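You operate a simulated robot arm through the tools that you are given. There is no shell and no other tool. Be economical: measure what you need, move in short steps, check, and stop when the job is done.

Carry out the task below with a simulated robot arm. There is one attempt and no reset: what you move stays moved.

## Task
Zero the cycles, set 2 to go and let the pump run them down.
Fine: green selector on before the pump selector goes to run; watch it stop, with 2 on the cycle display; leave the other controls.

It is judged by the outcome, as a careful person would: the job done as asked, and still so three seconds after it is handed in. It fails if anything else is knocked over, pushed out of place, dropped, spilled or broken.

## Robot
A 6-joint arm with a two-finger parallel gripper, fixed in place. Base frame: the origin is at the foot of the arm, x ahead of it, y to its left, z up. Units: mm, degrees, N and s.
With the tool pointing down near the work surface it reaches from about 480 to 880 mm from the base axis. Its first joint turns from -115.0 to 115.0 degrees. Payload 4.2 kg.
Tool frame: the origin (TCP) lies between the finger pads and is the grasp point; the fingertips stand 23 mm ahead of it; z points along the fingers, y is the line along which they close. The gripper opens to 94 mm. The fingers are 38 mm wide and 10 mm thick; the gripper's body (54 by 96 mm) begins 39 mm behind the TCP.
Orientation is told as [roll, pitch, yaw] about the base's x, y, z axes, in that order, counted from this pose: with the fingers straight down and closing along the base's y, the tool's x points along the base's -x, its y along +y and its z along -z.

## Interface
- The arm moves only by the tool jog_arm. Its argument "rows" is a list that holds one entry, the list of rows, each a list of 7 numbers: the shift along the tool's x, y, z in units of 200 mm (1.0 is 200 mm), then the turn, a rotation vector about the tool's x, y, z in units of 60 degrees (1.0 is 60 degrees), then the closure in counts, from 0 (fully open) to 255 (shut). In form: [[[dx, dy, dz, ax, ay, az, grip], ...]]. A call has 1 to 20 rows; each row is the pose to reach, as a shift and turn from the pose commanded when the call began, along the tool's axes at that moment. A call with a number of a shift or a turn outside -1 to 1 is refused whole. Each row takes 0.2 s and may step no farther than 50 mm and 8.6 degrees from the row before; otherwise, or with a gripper value out of range, the whole call is refused. Where a pose cannot be reached the arm comes as near as it can. A force on the tool above 90 N (or 10 N above the force at the start of the call, whichever is more), or a blocked arm, ends the call early, and 0.2 s more pass. The fingers move at their own pace (about 108 mm/s each) and stop on an object; they squeeze with about 29 N. The grip force told is the motor's: it shows also when the fingers shut on nothing. Time passes only in rows, and 0.2 s behind the last, so rows that repeat a pose let the fingers close. It gives the time, the measured TCP pose, the force on the tool (base axes), the opening and the grip force at its end, in the units of the frame above (readings bear some noise), with the torque about the TCP (base axes, N m) and any sound that the robot's microphone picked up.
- Cameras (640 x 400 px; columns grow to the right, rows downward): "scene" is fixed at [50.9, 649.1, 1817.9]; the picture's right is [-0.64, -0.77, 0.00], its down [-0.43, 0.36, -0.83] and it looks along [0.64, -0.53, -0.56] (base axes); focal length 354 px, centre (320, 200). "wrist" rides on the gripper at [86, 16, -74] in the tool frame; the picture's right is [-0.18, 0.98, 0.00], its down [-0.58, -0.11, -0.81] and it looks along [-0.79, -0.15, 0.59] (tool axes); focal length 243 px, centre (320, 200). There is no depth. A picture from a camera that has moved, and an enlarged one, comes with that camera's place and axes in the base frame and with its lens.
- get_image(camera): a new picture of that camera. The clock stands still meanwhile.
- raise_lower(by): slides the trunk up (or, below 0, down) by that many mm; the arm rides with it, the base frame stays. It gives what a move gives, with no picture.
- inspect(camera, box): a new picture of the part [left, top, right, bottom] of that camera's present view, enlarged. The clock stands still meanwhile.
- close_job(): hands the job in; it is judged then, once.

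Go step by step. Nothing tells you positions but the pictures and the camera data: compare them with the known pose of the tool, close in by small moves and look again before you grip or let go. The budget is 120 turns and 64 pictures, counting those below and the enlarged ones. Unless the task says otherwise, let go and move clear before handing in, and close with one line.

The tools are called as name(argument=value, ...) on one line, values as JSON. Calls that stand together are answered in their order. jog_arm: Moves the arm, as the interface text tells. Its arguments: {"type":"object","properties":{"rows":{"type":"array"}},"required":["rows"]} The other tools are called the same way: raise_lower (by) slides the trunk up or down; get_image (camera) takes a picture; inspect (camera, box) takes an enlarged picture of a part of a camera's view; close_job () hands the job in.

At the start:

```text
clock: 0.0
tcp_pos: [499.6, 48.8, 1474.2]
tool_rot: [-0.1, 0.0, 0.0]
force: [-0.9, 0.3, -0.5]
wrist_torque: [0.01, 0.01, -0.02]
finger_gap: 94.2
grip_force: 0.1
trunk travel left (down, up): [-860.0, 130.0]
```

scene: 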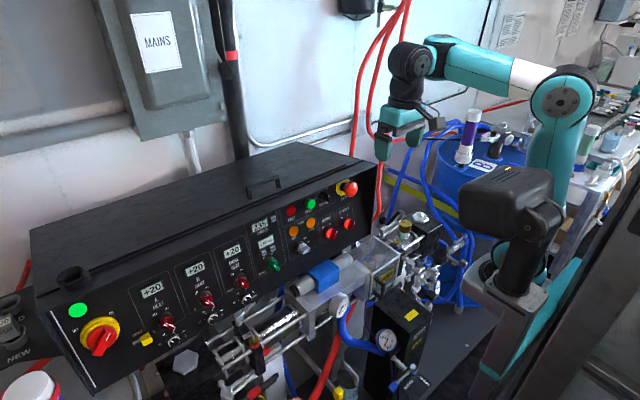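
wrist: 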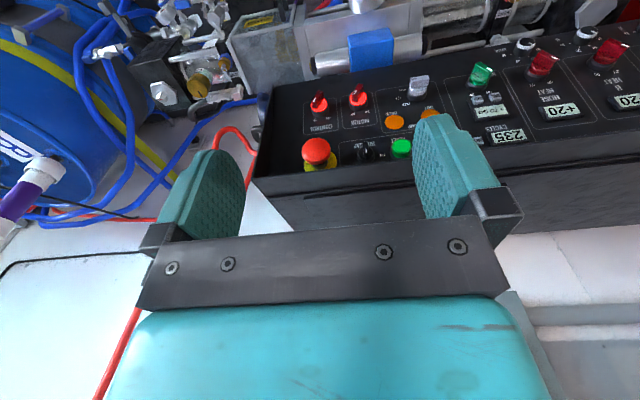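

I see a control panel with a cycles display (235), selectors and knobs. First I look closer at the panel from both cameras.

inspect(camera="scene", box=[210, 160, 370, 300])

inspect(camera="wrist", box=[290, 30, 540, 190])

inspect(camera="scene", box=[40, 260, 240, 390])

```text
2.86 times, centred on (290, 230) of scene
camera zoom: at [50.9, 649.1, 1817.9], right [-0.64, -0.77, 0.0], down [-0.43, 0.36, -0.83], along [0.64, -0.53, -0.56], focal length 1010 px, centre (406, 114)
```

zoom: 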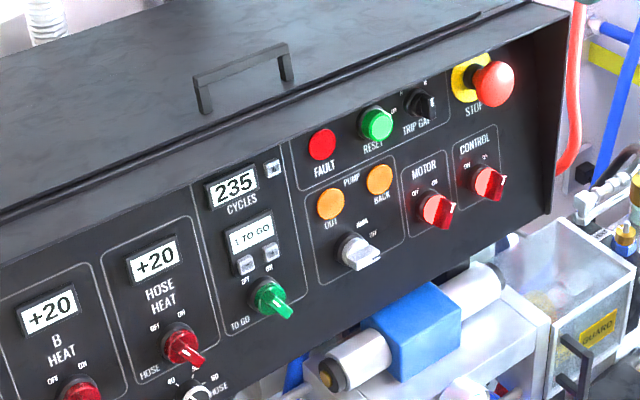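

```text
2.50 times, centred on (415, 110) of wrist
camera zoom: at [413.3, 66.2, 1548.7], right [0.18, 0.98, 0.0], down [0.58, -0.11, 0.81], along [0.79, -0.15, -0.59], focal length 606 px, centre (82, 425)
```

zoom: 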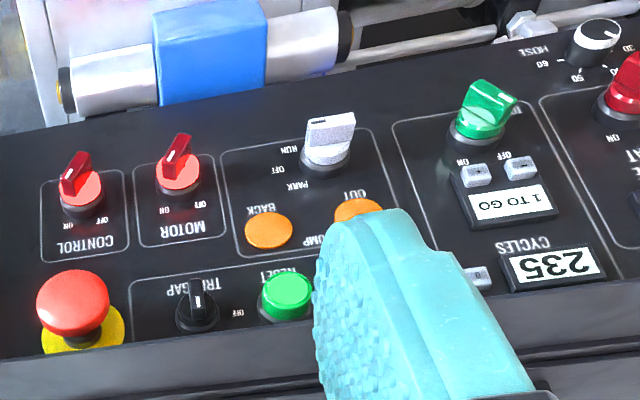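

```text
3.08 times, centred on (140, 325) of scene
camera zoom: at [50.9, 649.1, 1817.9], right [-0.64, -0.77, 0.0], down [-0.43, 0.36, -0.83], along [0.64, -0.53, -0.56], focal length 1088 px, centre (874, -185)
```

zoom: 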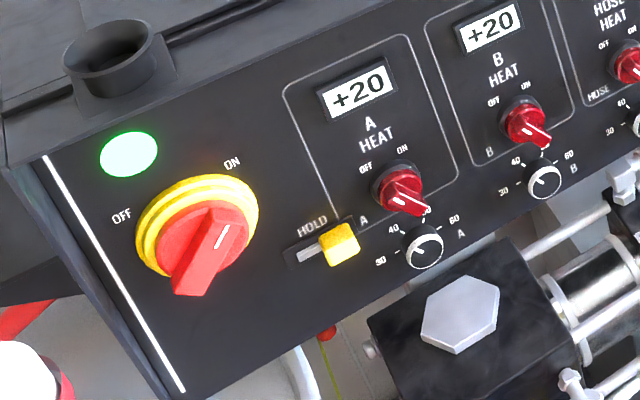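

The panel faces the robot, tilted slightly upward; the cycles display is near (707, 307, 1250) and the green selector near (677, 296, 1131). I turn the tool forward toward the panel, well clear of it, then look.

jog_arm(rows=[[[0, 0, 0, 0, -0.14, 0, 0], [0, 0, 0, 0, -0.28, 0, 0], [0, 0, 0, 0, -0.42, 0, 0], [0, 0, 0, 0, -0.56, 0, 0], [0, 0, 0, 0, -0.7, 0, 0], [0, 0, 0, 0, -0.84, 0, 0], [0, 0, 0, 0, -0.98, 0, 0]]])

```text
clock: 1.6
tcp_pos: [524.9, 102.5, 1691.5]
tool_rot: [0.9, -50.4, -0.1]
force: [-0.1, 0.1, 0.5]
wrist_torque: [0.03, -0.04, 0.02]
finger_gap: 94.0
grip_force: 0.0
out of reach, approached as far as the arm can: row 1, 2, 3, 4, 5, 6, 7
trunk travel left (down, up): [-860.0, 130.0]
```

The arm could not hold that pose so close in and rose instead. I move forward in space above the panel and see which pose it takes as reference.

jog_arm(rows=[[[-0.12, 0, 0.15, 0, 0, 0, 0], [-0.24, 0, 0.3, 0, 0, 0, 0], [-0.32, 0, 0.385, 0, 0, 0, 0], [-0.32, 0, 0.385, 0, 0, 0, 0]]])

get_image(camera="scene")

```text
clock: 2.6
tcp_pos: [623.6, 100.1, 1686.7]
tool_rot: [0.7, -50.3, 0.1]
force: [0.0, 0.4, 0.1]
wrist_torque: [0.03, -0.01, 0.01]
finger_gap: 93.8
grip_force: 0.0
trunk travel left (down, up): [-860.0, 130.0]
```

```text
58 pictures are left
```

scene: 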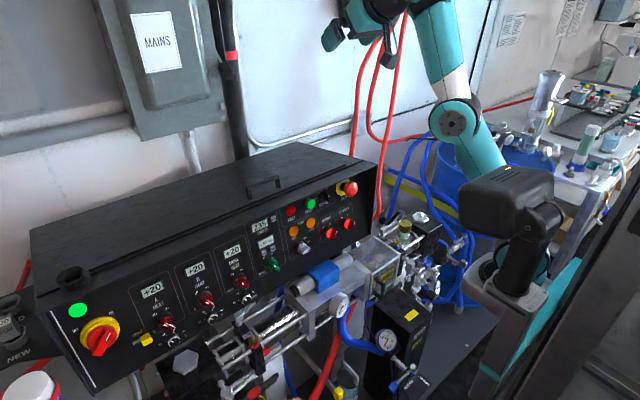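

The commanded reference is the reached pose, and higher above the shoulder the arm is comfortable. I tilt further to about 75° and shift to the left, then lower the trunk toward panel height.

jog_arm(rows=[[[0, 0.15, 0, 0, -0.1, 0, 0], [0, 0.3, 0, 0, -0.2, 0, 0], [0, 0.45, 0, 0, -0.3, 0, 0], [0, 0.6, 0, 0, -0.41, 0, 0], [0, 0.75, 0, 0, -0.41, 0, 0], [0, 0.75, 0, 0, -0.41, 0, 0]]])

```text
clock: 4.0
tcp_pos: [558.3, 100.9, 1729.2]
tool_rot: [2.9, -64.1, 0.0]
force: [-1.0, -0.3, 0.1]
wrist_torque: [0.03, -0.01, 0.03]
finger_gap: 94.1
grip_force: 0.0
out of reach, approached as far as the arm can: row 1, 2, 3, 4, 5, 6
trunk travel left (down, up): [-860.0, 130.0]
```

Out of reach again when tilting; I move forward and lower relative to the shoulder (still above the panel box), then try the rest of the tilt.

jog_arm(rows=[[[0.08, 0, 0.2, 0, 0, 0, 0], [0.16, 0, 0.4, 0, 0, 0, 0], [0.24, 0, 0.6, 0, 0, 0, 0], [0.32, 0, 0.82, 0, 0, 0, 0], [0.32, 0, 0.82, 0, -0.1, 0, 0], [0.32, 0, 0.82, 0, -0.19, 0, 0], [0.32, 0, 0.82, 0, -0.19, 0, 0]]])

get_image(camera="wrist")

```text
clock: 5.6
tcp_pos: [630.8, 111.3, 1669.1]
tool_rot: [2.0, -56.4, 0.8]
force: [-1.1, -0.4, -0.5]
wrist_torque: [0.01, 0.0, 0.04]
finger_gap: 94.0
grip_force: 0.0
out of reach, approached as far as the arm can: row 1, 2, 3, 4, 5, 6, 7
trunk travel left (down, up): [-860.0, 130.0]
```

```text
57 pictures are left
camera wrist: at [519.8, 122.5, 1638.9], right [0.06, 0.98, 0.17], down [-0.35, -0.14, 0.93], along [0.94, -0.12, 0.33], focal length 243 px, centre (320, 200)
```

wrist: 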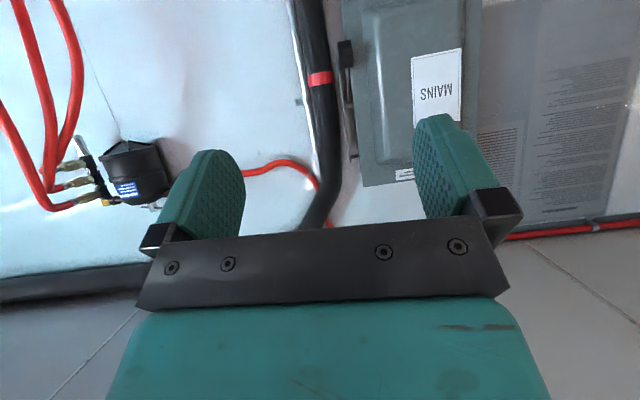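

A wrist or elbow limit is in play. I lower the trunk 250 mm (TCP stays above the panel box) and look at the arm's configuration.

raise_lower(by=-250)

get_image(camera="scene")

```text
clock: 8.2
tcp_pos: [631.3, 110.2, 1419.9]
tool_rot: [1.9, -56.6, 0.8]
force: [0.3, -0.6, 0.5]
wrist_torque: [-0.02, -0.03, 0.01]
finger_gap: 94.0
grip_force: 0.1
trunk travel left (down, up): [-610.0, 380.0]
```

```text
56 pictures are left
```

scene: 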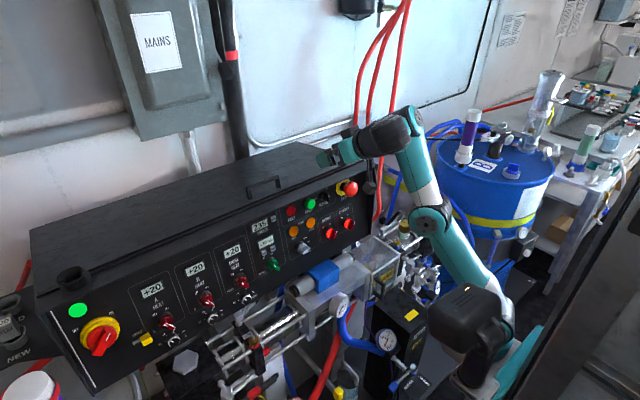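

The upper arm and forearm are nearly straight and the wrist seems limited. I zoom on the arm to understand its wrist.

inspect(camera="scene", box=[310, 90, 560, 400])

```text
1.29 times, centred on (435, 245) of scene
camera zoom: at [50.9, 649.1, 1817.9], right [-0.64, -0.77, 0.0], down [-0.43, 0.36, -0.83], along [0.64, -0.53, -0.56], focal length 456 px, centre (172, 142)
```

zoom: 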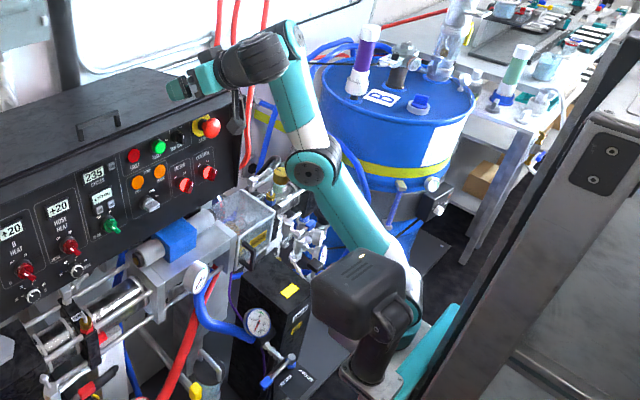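

The wrist limit lets the tool tilt about 50–55° toward the panel, which is enough for pressing. I test sideways motion from a slightly relaxed tilt, still above the panel.

jog_arm(rows=[[[0, 0, 0, 0, 0.1, 0, 0], [0, 0.2, 0, 0, 0.1, 0, 0], [0, 0.4, 0, 0, 0.1, 0, 0], [0, 0.6, 0, 0, 0.1, 0, 0], [0, 0.8, 0, 0, 0.1, 0, 0], [0, 0.8, 0, 0, 0.1, 0, 0]]])

```text
clock: 9.6
tcp_pos: [615.3, 191.8, 1374.0]
tool_rot: [2.5, -50.3, 1.1]
force: [0.9, 0.2, 0.0]
wrist_torque: [0.01, -0.01, 0.03]
finger_gap: 94.2
grip_force: 0.0
out of reach, approached as far as the arm can: row 2, 3, 4, 5, 6
trunk travel left (down, up): [-610.0, 380.0]
```

Sideways travel with fixed yaw is limited, so I try adding about 20° of yaw so the tool stays roughly radial.

jog_arm(rows=[[[0, 0.1, 0, -0.086, 0, -0.071, 0], [0, 0.2, 0, -0.171, 0, -0.142, 0], [0, 0.3, 0, -0.256, 0, -0.213, 0], [0, 0.4, 0, -0.256, 0, -0.213, 0], [0, 0.4, 0, -0.256, 0, -0.213, 0]]])

get_image(camera="scene")

get_image(camera="wrist")

```text
clock: 10.8
tcp_pos: [589.9, 243.9, 1369.2]
tool_rot: [1.5, -50.3, 21.3]
force: [-0.6, -0.2, 0.2]
wrist_torque: [0.01, 0.01, -0.01]
finger_gap: 94.3
grip_force: 0.0
out of reach, approached as far as the arm can: row 1, 2, 3, 4, 5
trunk travel left (down, up): [-610.0, 380.0]
```

```text
54 pictures are left
```

scene: 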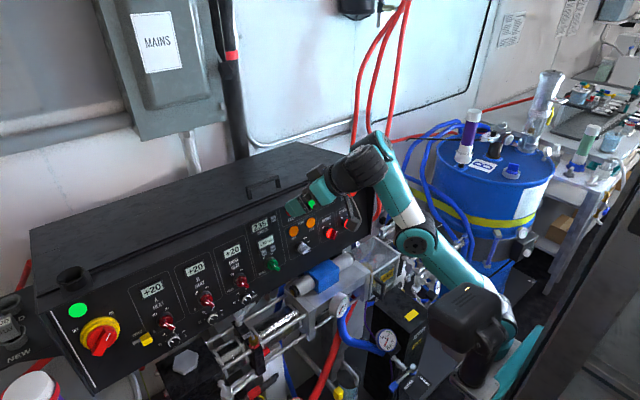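

```text
53 pictures are left
camera wrist: at [480.0, 215.7, 1350.3], right [-0.26, 0.95, 0.16], down [-0.18, -0.21, 0.96], along [0.95, 0.23, 0.23], focal length 243 px, centre (320, 200)
```

wrist: 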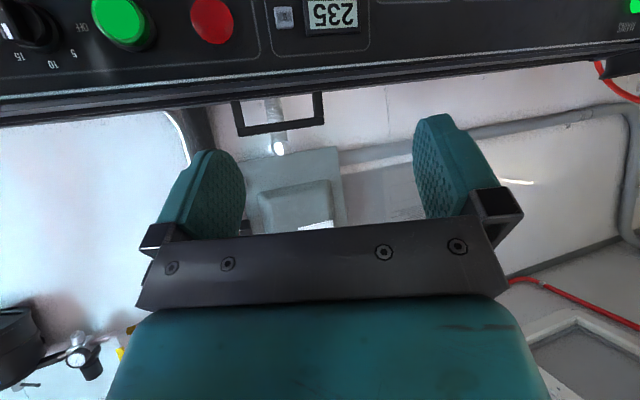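

I'm now close in front of the panel with pitch −50, and the wrist camera sees the zero button beside the 235 display. I relax the pitch to about −40, undo half the yaw, and look again.

jog_arm(rows=[[[0, 0, 0, 0, 0.1, 0, 0], [0, 0, 0, 0, 0.2, 0, 0], [0, 0, 0, 0.05, 0.2, 0.06, 0], [0, 0, 0, 0.1, 0.2, 0.12, 0], [0, 0, 0, 0.1, 0.2, 0.12, 0]]])

get_image(camera="wrist")

```text
clock: 12.0
tcp_pos: [590.3, 242.6, 1369.2]
tool_rot: [2.3, -38.7, 11.6]
force: [0.3, -0.4, 0.2]
wrist_torque: [-0.01, -0.02, -0.03]
finger_gap: 93.6
grip_force: 0.0
trunk travel left (down, up): [-610.0, 380.0]
```

```text
52 pictures are left
camera wrist: at [475.6, 231.3, 1373.9], right [-0.08, 0.99, 0.15], down [-0.02, -0.15, 0.99], along [1.0, 0.08, 0.03], focal length 243 px, centre (320, 200)
```

wrist: 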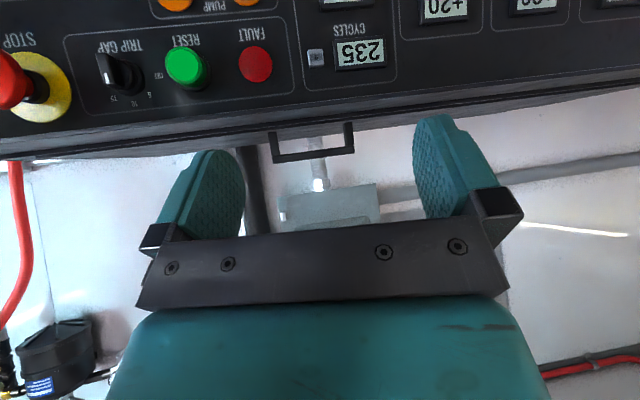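

Comfortable now. I lower the trunk 100 mm to bring the camera level with the panel and look.

raise_lower(by=-100)

get_image(camera="wrist")

inspect(camera="wrist", box=[140, 20, 420, 195])

```text
clock: 13.3
tcp_pos: [590.3, 241.7, 1269.5]
tool_rot: [2.3, -38.6, 11.7]
force: [-0.7, 1.0, 0.4]
wrist_torque: [0.02, -0.01, 0.04]
finger_gap: 94.1
grip_force: 0.0
trunk travel left (down, up): [-510.0, 480.0]
```

```text
51 pictures are left
camera wrist: at [475.7, 231.3, 1273.9], right [-0.08, 0.99, 0.15], down [-0.02, -0.15, 0.99], along [1.0, 0.08, 0.03], focal length 243 px, centre (320, 200)
```

wrist: 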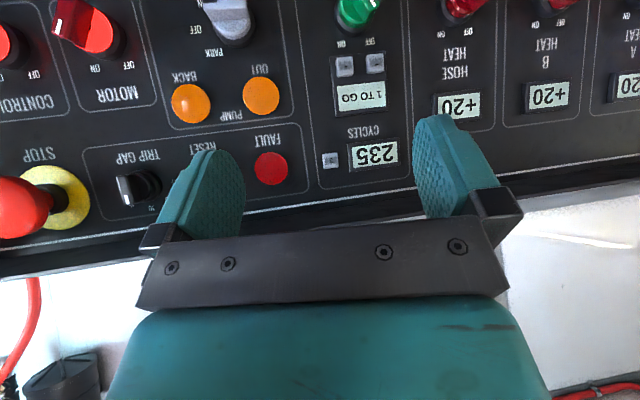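

```text
2.29 times, centred on (280, 108) of wrist
camera zoom: at [475.7, 231.3, 1273.9], right [-0.08, 0.99, 0.15], down [-0.02, -0.15, 0.99], along [1.0, 0.08, 0.03], focal length 555 px, centre (411, 411)
```

zoom: 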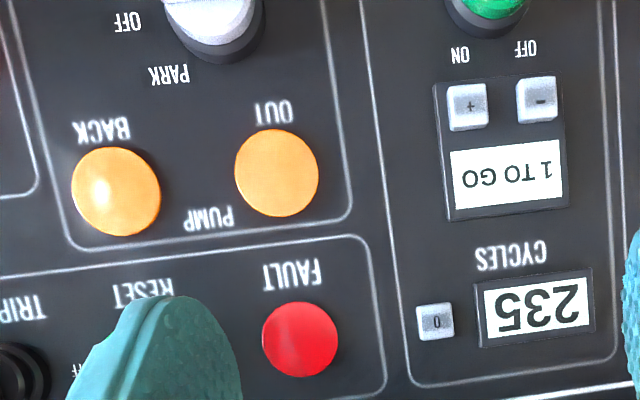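

The "0" button is at about (707, 265, 1250) and "+" at (688, 287, 1172); the panel leans back about 13.5°. I shut the fingers, straighten the yaw and come to ~25 mm before the "0".

jog_arm(rows=[[[0, 0, 0, 0.05, 0, 0.06, 255], [0, 0, 0, 0.1, 0, 0.12, 255], [-0.07, 0.02, 0.08, 0.114, 0, 0.143, 255], [-0.14, 0.04, 0.17, 0.114, 0, 0.143, 255], [-0.205, 0.057, 0.253, 0.114, 0, 0.143, 255], [-0.205, 0.057, 0.253, 0.114, 0, 0.143, 255]]])

get_image(camera="wrist")

inspect(camera="scene", box=[210, 140, 400, 290])

```text
clock: 14.7
tcp_pos: [617.7, 238.1, 1229.7]
tool_rot: [2.3, -38.2, 0.8]
force: [0.1, -0.1, 0.1]
wrist_torque: [0.0, 0.0, 0.01]
finger_gap: 0.0
grip_force: 29.0
out of reach, approached as far as the arm can: row 1, 2, 3, 4, 5, 6
trunk travel left (down, up): [-510.0, 480.0]
```

```text
49 pictures are left
camera wrist: at [502.9, 249.4, 1235.4], right [0.11, 0.98, 0.15], down [-0.04, -0.14, 0.99], along [0.99, -0.11, 0.02], focal length 243 px, centre (320, 200)
```

wrist: 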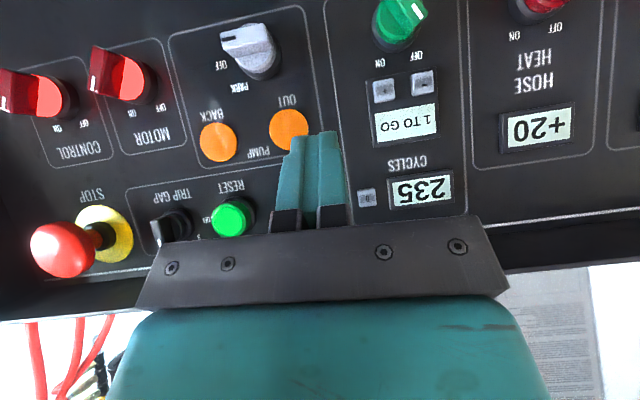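

```text
2.67 times, centred on (305, 215) of scene
camera zoom: at [50.9, 649.1, 1817.9], right [-0.64, -0.77, 0.0], down [-0.43, 0.36, -0.83], along [0.64, -0.53, -0.56], focal length 943 px, centre (360, 160)
```

zoom: 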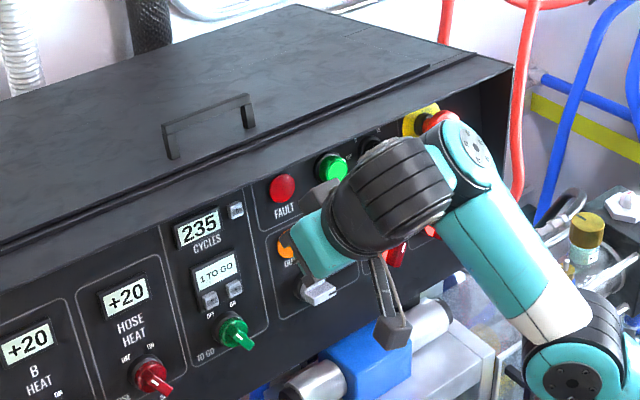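

It stopped short (out of reach). To test whether the arm is overstretched, I raise the trunk 100 mm and aim for the same pre-contact point again.

raise_lower(by=100)

jog_arm(rows=[[[0.03, 0.03, 0.1, 0, 0, 0, 255], [0.06, 0.06, 0.2, 0, 0, 0, 255], [0.08, 0.1, 0.3, 0, 0, 0, 255], [0.106, 0.135, 0.394, 0, 0, 0, 255], [0.106, 0.135, 0.394, 0, 0, 0, 255]]])

```text
clock: 16.0
tcp_pos: [617.9, 237.8, 1330.1]
tool_rot: [2.3, -38.1, 0.7]
force: [0.4, -1.1, 0.6]
wrist_torque: [0.02, -0.03, 0.0]
finger_gap: 0.0
grip_force: 28.7
trunk travel left (down, up): [-610.0, 380.0]
```

```text
clock: 17.2
tcp_pos: [646.5, 267.3, 1257.5]
tool_rot: [2.3, -38.2, 0.6]
force: [0.3, -0.6, 0.1]
wrist_torque: [-0.03, -0.02, 0.02]
finger_gap: 0.0
grip_force: 29.4
trunk travel left (down, up): [-610.0, 380.0]
```

That works: with the trunk higher the arm has slack. I try tilting further toward the panel here to press more squarely, and look.

jog_arm(rows=[[[0, 0, 0, 0, -0.1, 0, 255], [0, 0, 0, 0, -0.2, 0, 255], [0, 0, 0, 0, -0.3, 0, 255], [0, 0, 0, 0, -0.3, 0, 255]]])

get_image(camera="wrist")

inspect(camera="scene", box=[210, 140, 400, 290])

```text
clock: 18.2
tcp_pos: [646.2, 266.0, 1255.5]
tool_rot: [2.3, -41.1, 0.6]
force: [-0.4, 0.3, 0.3]
wrist_torque: [-0.01, -0.01, 0.02]
finger_gap: 0.0
grip_force: 28.8
out of reach, approached as far as the arm can: row 1, 2, 3, 4
trunk travel left (down, up): [-610.0, 380.0]
```

```text
47 pictures are left
camera wrist: at [530.7, 278.2, 1255.4], right [0.1, 0.98, 0.15], down [-0.09, -0.14, 0.99], along [0.99, -0.11, 0.07], focal length 243 px, centre (320, 200)
```

wrist: 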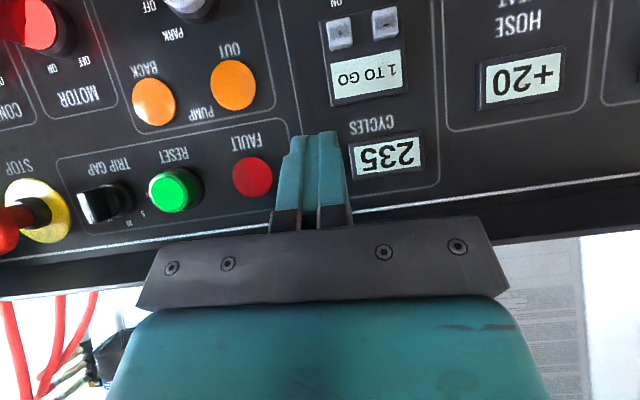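

```text
2.67 times, centred on (305, 215) of scene
camera zoom: at [50.9, 649.1, 1817.9], right [-0.64, -0.77, 0.0], down [-0.43, 0.36, -0.83], along [0.64, -0.53, -0.56], focal length 943 px, centre (360, 160)
```

zoom: 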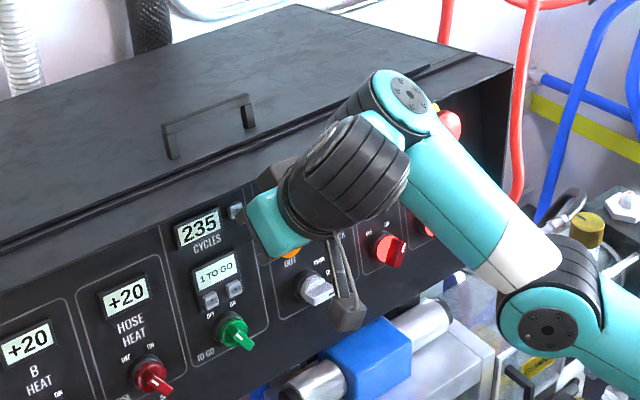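

Pitch −41 is the limit here, good enough; the finger tip is lined up over "0" (the button is hidden behind it). I advance 24 mm toward it and check force.

jog_arm(rows=[[[-0.03, 0, 0.026, 0, 0, 0, 255], [-0.06, 0, 0.052, 0, 0, 0, 255], [-0.09, 0, 0.079, 0, 0, 0, 255]]])

inspect(camera="scene", box=[240, 180, 320, 240])

inspect(camera="wrist", box=[240, 60, 440, 220])

```text
clock: 19.0
tcp_pos: [655.3, 257.0, 1254.4]
tool_rot: [2.1, -40.6, 0.7]
force: [-0.6, 0.6, -0.6]
wrist_torque: [0.01, -0.04, -0.06]
finger_gap: 0.2
grip_force: 28.7
out of reach, approached as far as the arm can: row 1, 2, 3
trunk travel left (down, up): [-610.0, 380.0]
```

```text
6.67 times, centred on (280, 210) of scene
camera zoom: at [50.9, 649.1, 1817.9], right [-0.64, -0.77, 0.0], down [-0.43, 0.36, -0.83], along [0.64, -0.53, -0.56], focal length 2357 px, centre (587, 133)
```

zoom: 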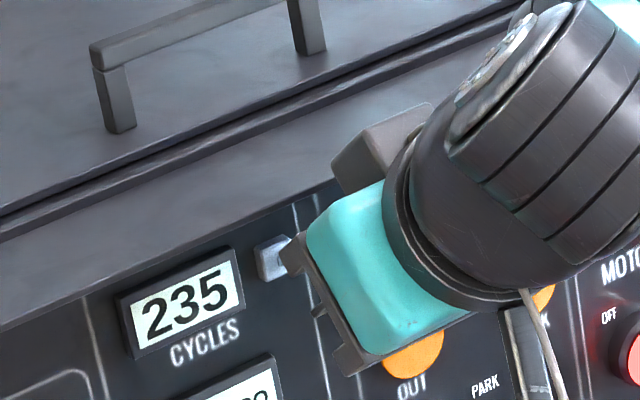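

```text
2.50 times, centred on (340, 140) of wrist
camera zoom: at [540.7, 269.2, 1254.6], right [0.11, 0.98, 0.15], down [-0.08, -0.14, 0.99], along [0.99, -0.12, 0.06], focal length 606 px, centre (270, 350)
```

zoom: 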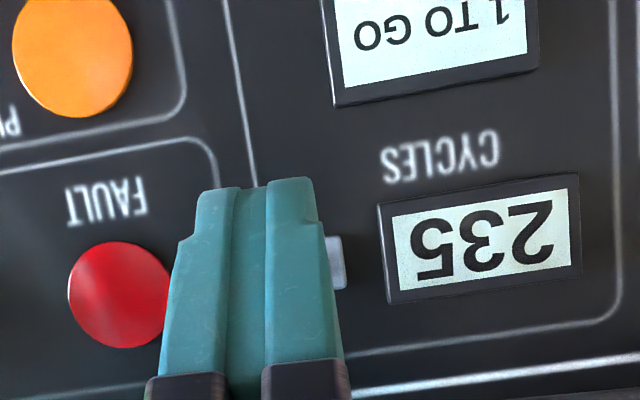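

Reach-limited by the tilt again; the fingertip is just right of "0" and short of it. I relax the pitch to −33 and line up at y = 266.

jog_arm(rows=[[[0, 0, 0, 0, 0.06, 0, 255], [0, 0, 0, 0, 0.125, 0, 255], [-0.03, 0.045, 0.0, 0, 0.125, 0, 255], [-0.063, 0.045, 0.024, 0, 0.125, 0, 255], [-0.063, 0.045, 0.024, 0, 0.125, 0, 255]]])

inspect(camera="wrist", box=[240, 60, 440, 220])

```text
clock: 20.2
tcp_pos: [663.6, 260.0, 1254.3]
tool_rot: [2.2, -33.6, 0.9]
force: [0.2, -0.5, -0.5]
wrist_torque: [0.01, -0.03, 0.02]
finger_gap: 0.0
grip_force: 29.1
out of reach, approached as far as the arm can: row 3, 4, 5
trunk travel left (down, up): [-610.0, 380.0]
```

```text
2.50 times, centred on (340, 140) of wrist
camera zoom: at [548.3, 271.0, 1269.5], right [0.12, 0.98, 0.13], down [0.04, -0.14, 0.99], along [0.99, -0.11, -0.06], focal length 606 px, centre (270, 350)
```

zoom: 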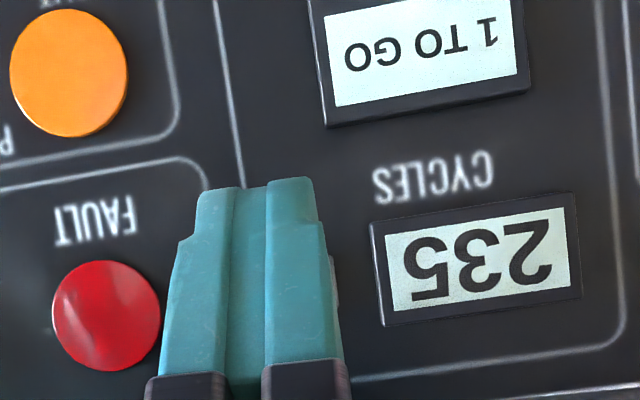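

Still stretched. I raise the trunk another 100 mm for slack and come back down to the button height.

raise_lower(by=100)

jog_arm(rows=[[[0.1, 0.01, 0.09, 0, 0, 0, 255], [0.2, 0.02, 0.2, 0, 0, 0, 255], [0.27, 0.03, 0.3, 0, 0, 0, 255], [0.299, 0.035, 0.372, 0, 0, 0, 255], [0.299, 0.035, 0.372, 0, 0, 0, 255]]])

```text
clock: 20.9
tcp_pos: [661.7, 259.3, 1278.7]
tool_rot: [0.9, -32.7, 1.3]
force: [-30.1, -19.7, -16.3]
wrist_torque: [0.62, -0.54, -0.49]
finger_gap: 0.0
grip_force: 28.6
trunk travel left (down, up): [-641.0, 349.0]
stopped: the force on the tool passed its limit at 136 N (the readings are from after the stop); the commanded pose is now the measured one
```

```text
clock: 21.6
tcp_pos: [660.6, 274.4, 1242.4]
tool_rot: [2.5, -35.0, 0.0]
force: [-3.4, -2.1, 35.4]
wrist_torque: [-0.49, -0.49, -0.04]
finger_gap: 0.2
grip_force: 29.0
out of reach, approached as far as the arm can: row 2, 3
trunk travel left (down, up): [-641.0, 349.0]
stopped in row 3: the force on the tool passed its limit at 106 N (the readings are from after the stop); the commanded pose is now the measured one
```

Contact occurred: something hit while rising. I stop and look before anything else.

get_image(camera="scene")

inspect(camera="scene", box=[230, 150, 390, 270])

get_image(camera="wrist")

```text
42 pictures are left
```

scene: 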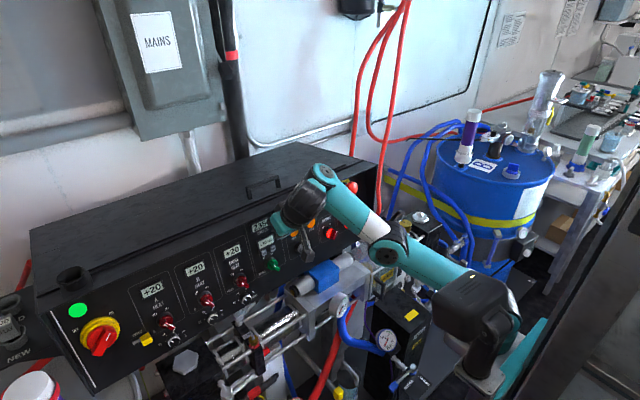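

```text
3.33 times, centred on (310, 210) of scene
camera zoom: at [50.9, 649.1, 1817.9], right [-0.64, -0.77, 0.0], down [-0.43, 0.36, -0.83], along [0.64, -0.53, -0.56], focal length 1179 px, centre (353, 167)
```

zoom: 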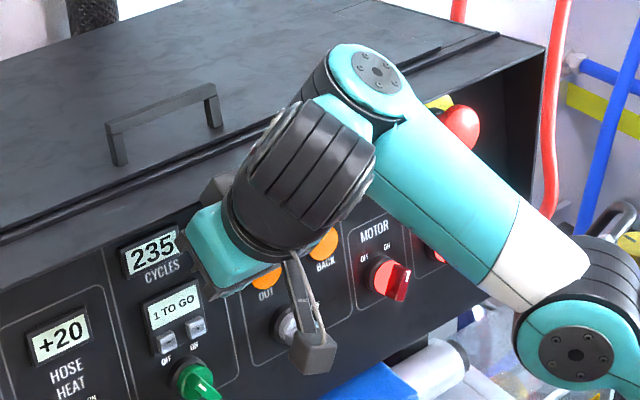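

```text
40 pictures are left
camera wrist: at [545.8, 286.8, 1253.9], right [0.13, 0.98, 0.14], down [0.02, -0.14, 0.99], along [0.99, -0.12, -0.03], focal length 243 px, centre (320, 200)
```

wrist: 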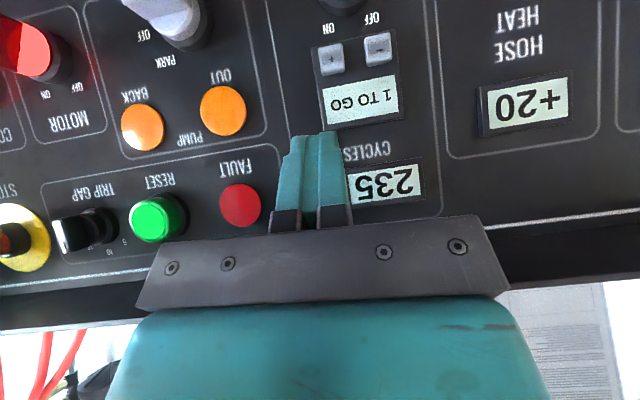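

The fingertip apparently caught the "0" cap / display bezel edges, so it is deeper than I figured. Nothing looks displaced. I back straight off from the panel.

jog_arm(rows=[[[0.041, 0, -0.029, 0, 0, 0, 255], [0.082, 0, -0.057, 0, 0, 0, 255], [0.123, 0, -0.086, 0, 0, 0, 255], [0.123, 0, -0.086, 0, 0, 0, 255]]])

get_image(camera="wrist")

```text
clock: 22.6
tcp_pos: [643.4, 285.8, 1245.2]
tool_rot: [2.0, -34.4, 0.1]
force: [0.6, 0.3, -0.6]
wrist_torque: [-0.03, 0.0, -0.03]
finger_gap: 0.1
grip_force: 29.1
out of reach, approached as far as the arm can: row 1, 2, 3, 4
trunk travel left (down, up): [-641.0, 349.0]
```

```text
39 pictures are left
camera wrist: at [528.2, 298.8, 1258.0], right [0.13, 0.98, 0.13], down [0.03, -0.14, 0.99], along [0.99, -0.12, -0.04], focal length 243 px, centre (320, 200)
```

wrist: 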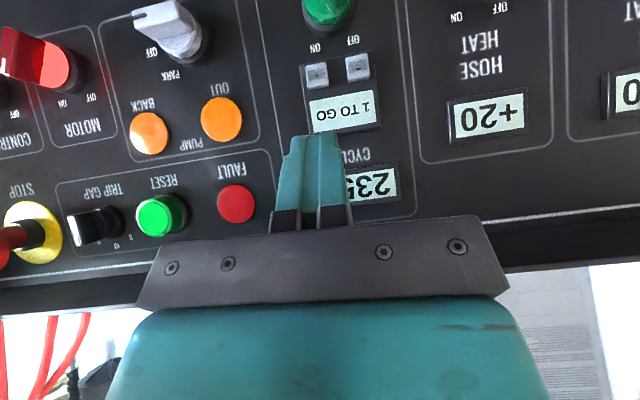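

Backing also ran into the wrist limit, so a smaller tilt is better. My model of the arm suggests tilt −26 with the trunk ~50 mm higher gives slack; I relax the tilt first.

jog_arm(rows=[[[0, 0, 0, 0, 0.07, 0, 255], [0, 0, 0, 0, 0.14, 0, 255], [0.04, 0, -0.03, 0, 0.14, 0, 255], [0.04, 0, -0.03, 0, 0.14, 0, 255]]])

```text
clock: 23.6
tcp_pos: [632.9, 285.6, 1245.7]
tool_rot: [1.9, -25.9, 0.4]
force: [-0.2, 0.7, -0.7]
wrist_torque: [0.02, 0.0, -0.03]
finger_gap: 0.0
grip_force: 28.8
trunk travel left (down, up): [-641.0, 349.0]
```

raise_lower(by=50)

```text
clock: 24.6
tcp_pos: [633.0, 285.1, 1296.5]
tool_rot: [1.8, -25.9, 0.5]
force: [-0.9, -0.4, 0.9]
wrist_torque: [-0.04, 0.05, 0.02]
finger_gap: 0.2
grip_force: 29.0
trunk travel left (down, up): [-691.0, 299.0]
```

jog_arm(rows=[[[0, -0.05, 0.1, 0, 0, 0, 255], [0, -0.098, 0.197, 0, 0, 0, 255], [0, -0.098, 0.197, 0, 0, 0, 255]]])

get_image(camera="wrist")

inspect(camera="scene", box=[240, 180, 320, 240])

```text
clock: 25.4
tcp_pos: [654.4, 273.6, 1264.3]
tool_rot: [1.9, -26.0, 0.4]
force: [0.5, -0.2, -0.1]
wrist_torque: [0.01, -0.02, 0.02]
finger_gap: 0.0
grip_force: 29.0
out of reach, approached as far as the arm can: row 2, 3
trunk travel left (down, up): [-691.0, 299.0]
```

```text
38 pictures are left
camera wrist: at [542.9, 285.2, 1294.4], right [0.14, 0.98, 0.11], down [0.17, -0.13, 0.98], along [0.97, -0.12, -0.19], focal length 243 px, centre (320, 200)
```

wrist: 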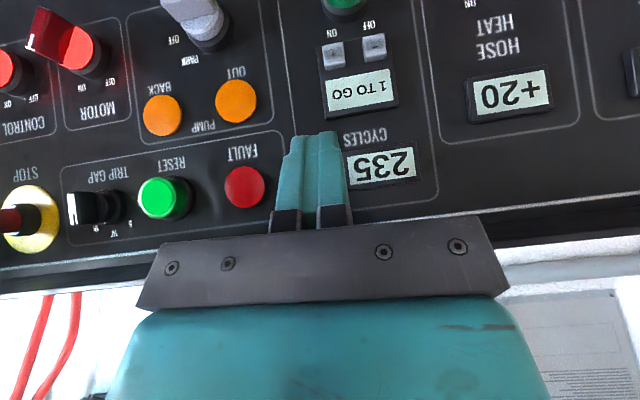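

```text
6.67 times, centred on (280, 210) of scene
camera zoom: at [50.9, 649.1, 1817.9], right [-0.64, -0.77, 0.0], down [-0.43, 0.36, -0.83], along [0.64, -0.53, -0.56], focal length 2357 px, centre (587, 133)
```

zoom: 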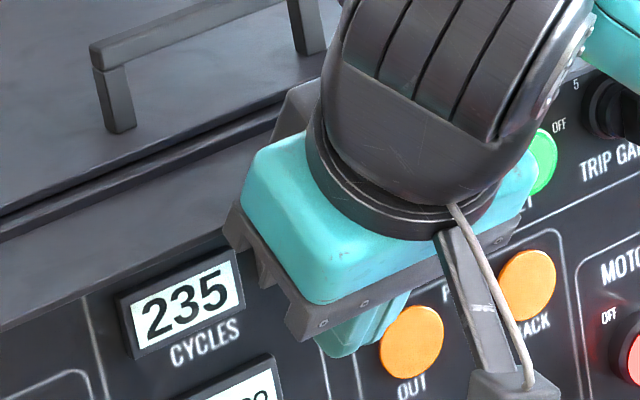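

Still short in y. The inner limit eases with less tilt, so I go to tilt −16 and line up on y = 266.

jog_arm(rows=[[[0.02, 0, 0, 0, 0.08, 0, 255], [0.03, 0, 0, 0, 0.167, 0, 255], [0.03, -0.04, 0, 0, 0.167, 0, 255], [0.03, -0.04, 0, 0, 0.167, 0, 255]]])

get_image(camera="wrist")

```text
clock: 26.4
tcp_pos: [648.8, 265.1, 1263.2]
tool_rot: [1.8, -16.1, 0.8]
force: [0.1, 0.1, 0.8]
wrist_torque: [-0.04, 0.01, -0.02]
finger_gap: 0.2
grip_force: 29.0
trunk travel left (down, up): [-691.0, 299.0]
```

```text
36 pictures are left
camera wrist: at [544.2, 276.1, 1310.7], right [0.15, 0.98, 0.08], down [0.34, -0.13, 0.93], along [0.93, -0.12, -0.35], focal length 243 px, centre (320, 200)
```

wrist: 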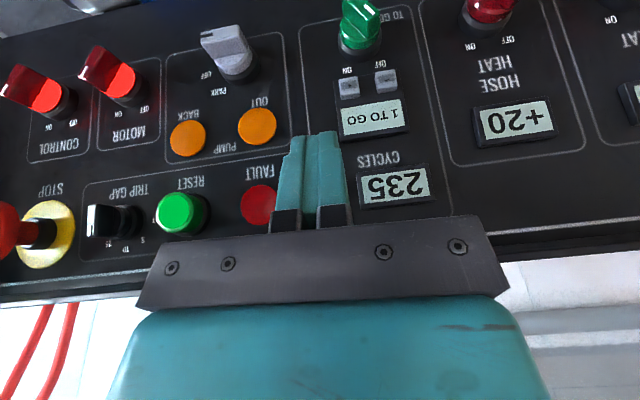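

Reachable now. I advance 14 mm toward "0" and check.

jog_arm(rows=[[[-0.024, 0, 0.007, 0, 0, 0, 255], [-0.048, 0, 0.014, 0, 0, 0, 255], [-0.067, 0, 0.019, 0, 0, 0, 255]]])

```text
clock: 27.2
tcp_pos: [659.2, 265.4, 1263.8]
tool_rot: [1.7, -16.1, 0.9]
force: [-20.0, -5.0, -0.4]
wrist_torque: [0.24, -0.73, -0.32]
finger_gap: 0.0
grip_force: 29.0
trunk travel left (down, up): [-691.0, 299.0]
```

The torque reading shows the contact is ~40 mm above the TCP: the gripper body met the hood lip over the panel (x≈672, z≈1295). "0" sits under that hood, so I need a steeper tilt, with some yaw to stay within reach; I back away and lift clear first.

jog_arm(rows=[[[0.096, 0, -0.028, 0, 0, 0, 255], [0.17, 0, -0.05, 0, 0, 0, 255], [0.21, 0, -0.12, 0, 0, 0, 255], [0.18, 0, -0.25, 0, 0, 0, 255], [0.12, 0, -0.378, 0, 0, 0, 255], [0.12, 0, -0.378, 0, 0, 0, 255]]])

```text
clock: 28.6
tcp_pos: [618.7, 261.2, 1329.0]
tool_rot: [1.8, -16.0, 0.9]
force: [-0.1, -0.8, 0.0]
wrist_torque: [0.0, -0.04, 0.0]
finger_gap: 0.0
grip_force: 29.0
trunk travel left (down, up): [-691.0, 299.0]
```

raise_lower(by=-111)

```text
clock: 30.0
tcp_pos: [618.4, 260.9, 1217.2]
tool_rot: [1.8, -16.0, 0.9]
force: [0.9, -0.7, 0.0]
wrist_torque: [-0.01, -0.02, -0.03]
finger_gap: 0.1
grip_force: 28.9
trunk travel left (down, up): [-580.0, 410.0]
```

jog_arm(rows=[[[-0.015, 0, -0.05, -0.031, 0, -0.107, 255], [-0.03, 0, -0.1, -0.062, 0, -0.214, 255], [-0.041, 0, -0.144, -0.092, 0, -0.32, 255], [-0.041, 0, -0.144, -0.092, 0, -0.32, 255]]])

jog_arm(rows=[[[0, 0, 0, 0, -0.1, 0, 255], [0, 0, 0, 0, -0.2, 0, 255], [0, 0, 0, 0, -0.3, 0, 255], [0, 0, 0, 0, -0.4, 0, 255], [0, 0, 0, 0, -0.4, 0, 255]]])

```text
clock: 31.0
tcp_pos: [618.9, 260.1, 1247.9]
tool_rot: [1.8, -16.5, 20.9]
force: [-0.4, -0.3, 0.2]
wrist_torque: [0.0, 0.04, 0.0]
finger_gap: 0.2
grip_force: 29.0
trunk travel left (down, up): [-580.0, 410.0]
```

```text
clock: 32.2
tcp_pos: [629.5, 269.7, 1259.7]
tool_rot: [2.1, -40.6, 20.1]
force: [-0.1, 0.2, 0.2]
wrist_torque: [-0.02, -0.01, -0.02]
finger_gap: 0.0
grip_force: 29.4
out of reach, approached as far as the arm can: row 3, 4, 5
trunk travel left (down, up): [-580.0, 410.0]
```

Good: tilt −40.6 with yaw 20 is held. I approach to x≈655.

jog_arm(rows=[[[-0.04, -0.015, 0.048, 0, 0, 0, 255], [-0.082, -0.03, 0.097, 0, 0, 0, 255], [-0.082, -0.03, 0.097, 0, 0, 0, 255]]])

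inspect(camera="wrist", box=[220, 60, 460, 240])

```text
clock: 33.0
tcp_pos: [645.6, 266.8, 1255.2]
tool_rot: [2.2, -40.5, 20.0]
force: [0.5, 0.4, -1.3]
wrist_torque: [-0.01, -0.03, -0.01]
finger_gap: 0.0
grip_force: 29.4
out of reach, approached as far as the arm can: row 2, 3
trunk travel left (down, up): [-580.0, 410.0]
```

```text
2.22 times, centred on (340, 150) of wrist
camera zoom: at [533.5, 240.2, 1256.5], right [-0.23, 0.96, 0.15], down [-0.02, -0.16, 0.99], along [0.97, 0.22, 0.06], focal length 539 px, centre (276, 311)
```

zoom: 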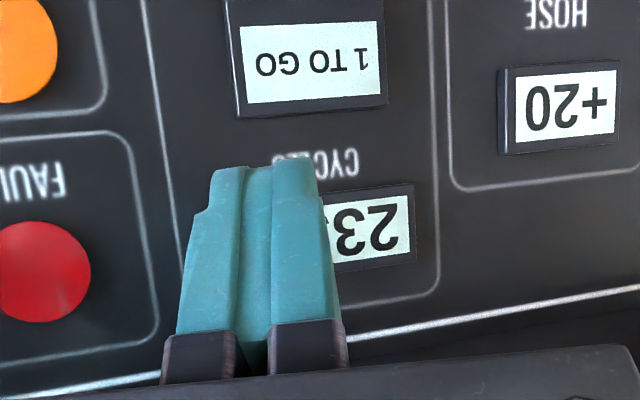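

Now at the outer limit, 15–20 mm short. I drop the tool 25 mm and raise the trunk 25 mm to gain reach.

jog_arm(rows=[[[0.04, 0, 0.047, 0, 0, 0, 255], [0.081, 0, 0.095, 0, 0, 0, 255], [0.081, 0, 0.095, 0, 0, 0, 255]]])

```text
clock: 33.8
tcp_pos: [647.0, 269.2, 1242.5]
tool_rot: [2.1, -40.0, 20.0]
force: [0.5, -0.1, -0.3]
wrist_torque: [-0.01, 0.03, 0.01]
finger_gap: 0.1
grip_force: 29.4
out of reach, approached as far as the arm can: row 2, 3
trunk travel left (down, up): [-580.0, 410.0]
```

I fitted the reach limits: the shoulder is at about z = 1064 + trunk with 850 mm reach, and the wrist bend has a limit too. The best window for "0" is tilt ≈ −37, yaw ≈ 10, trunk ≈ −235. I back off and relax first.

jog_arm(rows=[[[0, 0, 0, 0, 0.07, 0, 255], [0.03, 0, -0.03, 0, 0.14, 0, 255], [0.1, 0, -0.05, 0, 0.14, 0, 255], [0.16, 0, -0.03, 0, 0.14, 0, 255], [0.16, 0, -0.03, 0, 0.14, 0, 255]]])

```text
clock: 35.0
tcp_pos: [625.4, 265.6, 1233.3]
tool_rot: [1.9, -32.1, 20.2]
force: [0.2, 0.0, 0.1]
wrist_torque: [0.02, 0.0, 0.0]
finger_gap: 0.1
grip_force: 28.7
out of reach, approached as far as the arm can: row 4, 5
trunk travel left (down, up): [-580.0, 410.0]
```

raise_lower(by=45)

```text
clock: 35.9
tcp_pos: [626.6, 266.1, 1279.1]
tool_rot: [1.9, -32.1, 20.4]
force: [0.7, 0.4, -0.4]
wrist_torque: [0.01, 0.02, 0.05]
finger_gap: 0.0
grip_force: 29.3
trunk travel left (down, up): [-625.0, 365.0]
```

jog_arm(rows=[[[-0.026, -0.02, 0.087, 0, 0, 0, 255], [-0.052, -0.04, 0.174, 0.044, 0, 0.07, 255], [-0.052, -0.04, 0.174, 0.088, 0, 0.141, 255], [-0.052, -0.04, 0.174, 0.088, 0, 0.141, 255]]])

jog_arm(rows=[[[0, 0, 0, 0, -0.045, 0, 255], [0, 0, 0, 0, -0.09, 0, 255], [0, 0, 0, 0, -0.09, 0, 255]]])

```text
clock: 36.9
tcp_pos: [653.2, 269.1, 1254.5]
tool_rot: [1.8, -31.9, 10.2]
force: [-0.6, 0.2, -0.4]
wrist_torque: [-0.01, 0.01, 0.05]
finger_gap: 0.1
grip_force: 28.9
trunk travel left (down, up): [-625.0, 365.0]
```

```text
clock: 37.7
tcp_pos: [656.0, 271.6, 1256.2]
tool_rot: [2.0, -37.2, 10.2]
force: [-0.2, 0.5, -0.8]
wrist_torque: [0.03, 0.05, 0.0]
finger_gap: 0.0
grip_force: 29.0
out of reach, approached as far as the arm can: row 2, 3
trunk travel left (down, up): [-625.0, 365.0]
```

jog_arm(rows=[[[-0.016, -0.008, 0.018, 0, 0, 0, 255], [-0.032, -0.017, 0.037, 0, 0, 0, 255], [-0.032, -0.017, 0.037, 0, 0, 0, 255]]])

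inspect(camera="wrist", box=[220, 60, 460, 240])

```text
clock: 38.5
tcp_pos: [663.0, 267.4, 1253.9]
tool_rot: [2.1, -37.2, 10.1]
force: [-0.2, -0.2, -0.8]
wrist_torque: [0.01, -0.01, -0.04]
finger_gap: 0.0
grip_force: 29.6
out of reach, approached as far as the arm can: row 2, 3
trunk travel left (down, up): [-625.0, 365.0]
```

```text
2.22 times, centred on (340, 150) of wrist
camera zoom: at [547.8, 260.2, 1261.4], right [-0.05, 0.99, 0.14], down [0.0, -0.14, 0.99], along [1.0, 0.05, 0.0], focal length 539 px, centre (276, 311)
```

zoom: 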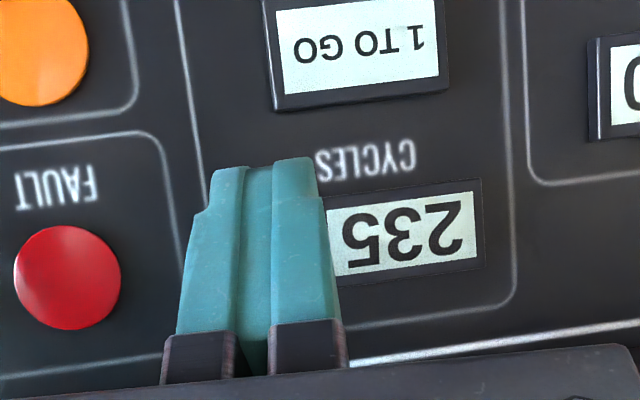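

Closed fingers can't reach under the hood within the wrist's limits. A better idea: open the gripper and turn it 90° so the front finger leads by ~57 mm, which gains both reach and hood clearance. I retreat and open.

jog_arm(rows=[[[0.06, 0.01, -0.045, 0, 0.04, 0, 255], [0.12, 0.025, -0.09, 0, 0.08, 0, 255], [0.157, 0.035, -0.119, 0.05, 0.083, 0.065, 200], [0.157, 0.035, -0.119, 0.1, 0.083, 0.133, 100], [0.157, 0.035, -0.119, 0.1, 0.083, 0.133, 0], [0.157, 0.035, -0.119, 0.1, 0.083, 0.133, 0]]])

```text
clock: 39.9
tcp_pos: [622.8, 267.6, 1255.2]
tool_rot: [1.4, -32.0, 0.6]
force: [-0.2, 0.3, 0.5]
wrist_torque: [-0.01, 0.0, -0.01]
finger_gap: 94.2
grip_force: 0.1
out of reach, approached as far as the arm can: row 1, 2, 3
trunk travel left (down, up): [-625.0, 365.0]
```

jog_arm(rows=[[[0, 0, 0, 0, 0.1, 0, 0], [0.06, 0, -0.037, 0, 0.2, 0, 0], [0.12, 0, -0.074, 0, 0.2, 0, 0], [0.178, 0, -0.111, 0, 0.2, 0, 0], [0.178, 0, -0.111, 0, 0.2, 0, 0]]])

jog_arm(rows=[[[0, 0, 0, 0, 0, -0.14, 0], [0, 0, 0, 0, 0, -0.28, 0], [0, 0, 0, 0, 0, -0.42, 0], [0, 0, 0, 0, 0, -0.56, 0], [0, 0, 0, 0, 0, -0.7, 0], [0, 0, 0, 0, 0, -0.75, 0], [0, 0, 0, 0, 0, -0.75, 0]]])

jog_arm(rows=[[[0, 0, 0, 0, 0, -0.14, 0], [0, 0, 0, 0, 0, -0.28, 0], [0, 0, 0, 0, 0, -0.42, 0], [0, 0, 0, 0, 0, -0.56, 0], [0, 0, 0, 0, 0, -0.7, 0], [0, 0, 0, 0, 0, -0.75, 0], [0, 0, 0, 0, 0, -0.75, 0]]])

```text
clock: 41.1
tcp_pos: [582.3, 266.5, 1253.0]
tool_rot: [1.2, -19.9, 1.1]
force: [-1.0, -0.3, 0.3]
wrist_torque: [0.05, -0.03, 0.03]
finger_gap: 94.3
grip_force: 0.1
trunk travel left (down, up): [-625.0, 365.0]
```

```text
clock: 42.7
tcp_pos: [580.4, 267.5, 1255.1]
tool_rot: [-13.6, -14.8, 48.0]
force: [0.2, 0.4, 0.6]
wrist_torque: [0.01, 0.02, 0.01]
finger_gap: 94.0
grip_force: 0.0
trunk travel left (down, up): [-625.0, 365.0]
```

```text
clock: 44.3
tcp_pos: [581.5, 267.2, 1253.6]
tool_rot: [-20.0, -1.2, 91.4]
force: [-0.2, 0.1, 1.1]
wrist_torque: [0.03, -0.03, 0.01]
finger_gap: 93.9
grip_force: 0.0
trunk travel left (down, up): [-625.0, 365.0]
```

The tool is turned 90° with the front finger leading. I lower the trunk 48 mm and tilt further forward.

raise_lower(by=-48)

jog_arm(rows=[[[0, 0.05, 0, 0.07, 0, 0, 0], [0.02, 0.05, -0.05, 0.14, 0, 0, 0], [0.04, 0.03, -0.1, 0.21, 0, 0, 0], [0.055, 0.0, -0.12, 0.27, 0, 0, 0], [0.055, 0.0, -0.12, 0.27, 0, 0, 0]]])

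get_image(camera="wrist")

inspect(camera="scene", box=[220, 160, 340, 250])

```text
clock: 45.2
tcp_pos: [582.4, 266.5, 1205.7]
tool_rot: [-20.0, -1.3, 91.4]
force: [0.1, -0.1, 0.1]
wrist_torque: [-0.01, -0.02, -0.04]
finger_gap: 94.0
grip_force: 0.1
trunk travel left (down, up): [-577.0, 413.0]
```

```text
clock: 46.1
tcp_pos: [576.3, 272.3, 1240.0]
tool_rot: [-33.1, -2.3, 91.3]
force: [32.0, 11.0, -33.8]
wrist_torque: [2.69, -0.53, 2.35]
finger_gap: 94.0
grip_force: 0.0
out of reach, approached as far as the arm can: row 2, 3, 4
trunk travel left (down, up): [-577.0, 413.0]
stopped in row 4: the force on the tool passed its limit at 125 N (the readings are from after the stop); the commanded pose is now the measured one
```

```text
33 pictures are left
camera wrist: at [524.0, 181.6, 1289.7], right [-0.83, 0.19, -0.53], down [-0.36, 0.54, 0.76], along [0.43, 0.82, -0.38], focal length 243 px, centre (320, 200)
```

wrist: 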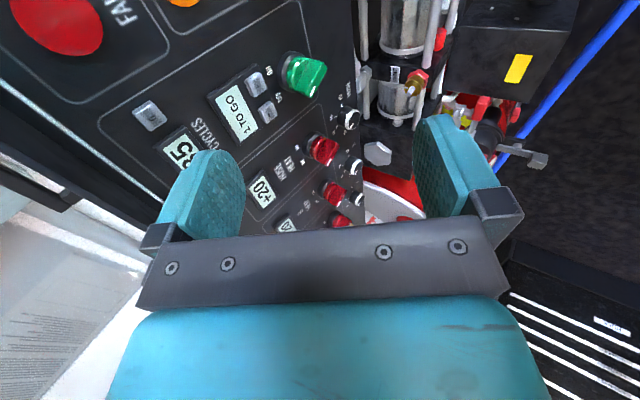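

```text
4.44 times, centred on (280, 205) of scene
camera zoom: at [50.9, 649.1, 1817.9], right [-0.64, -0.77, 0.0], down [-0.43, 0.36, -0.83], along [0.64, -0.53, -0.56], focal length 1571 px, centre (498, 178)
```

zoom: 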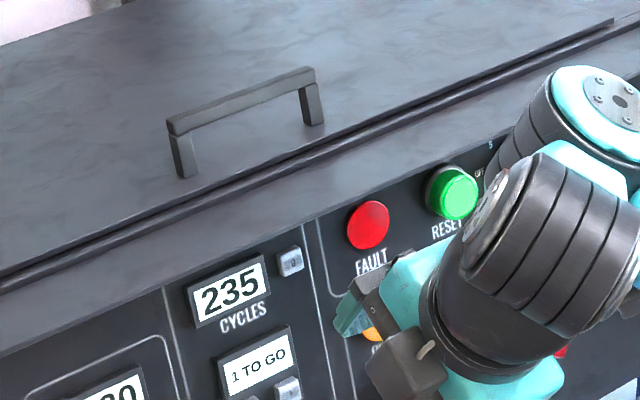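

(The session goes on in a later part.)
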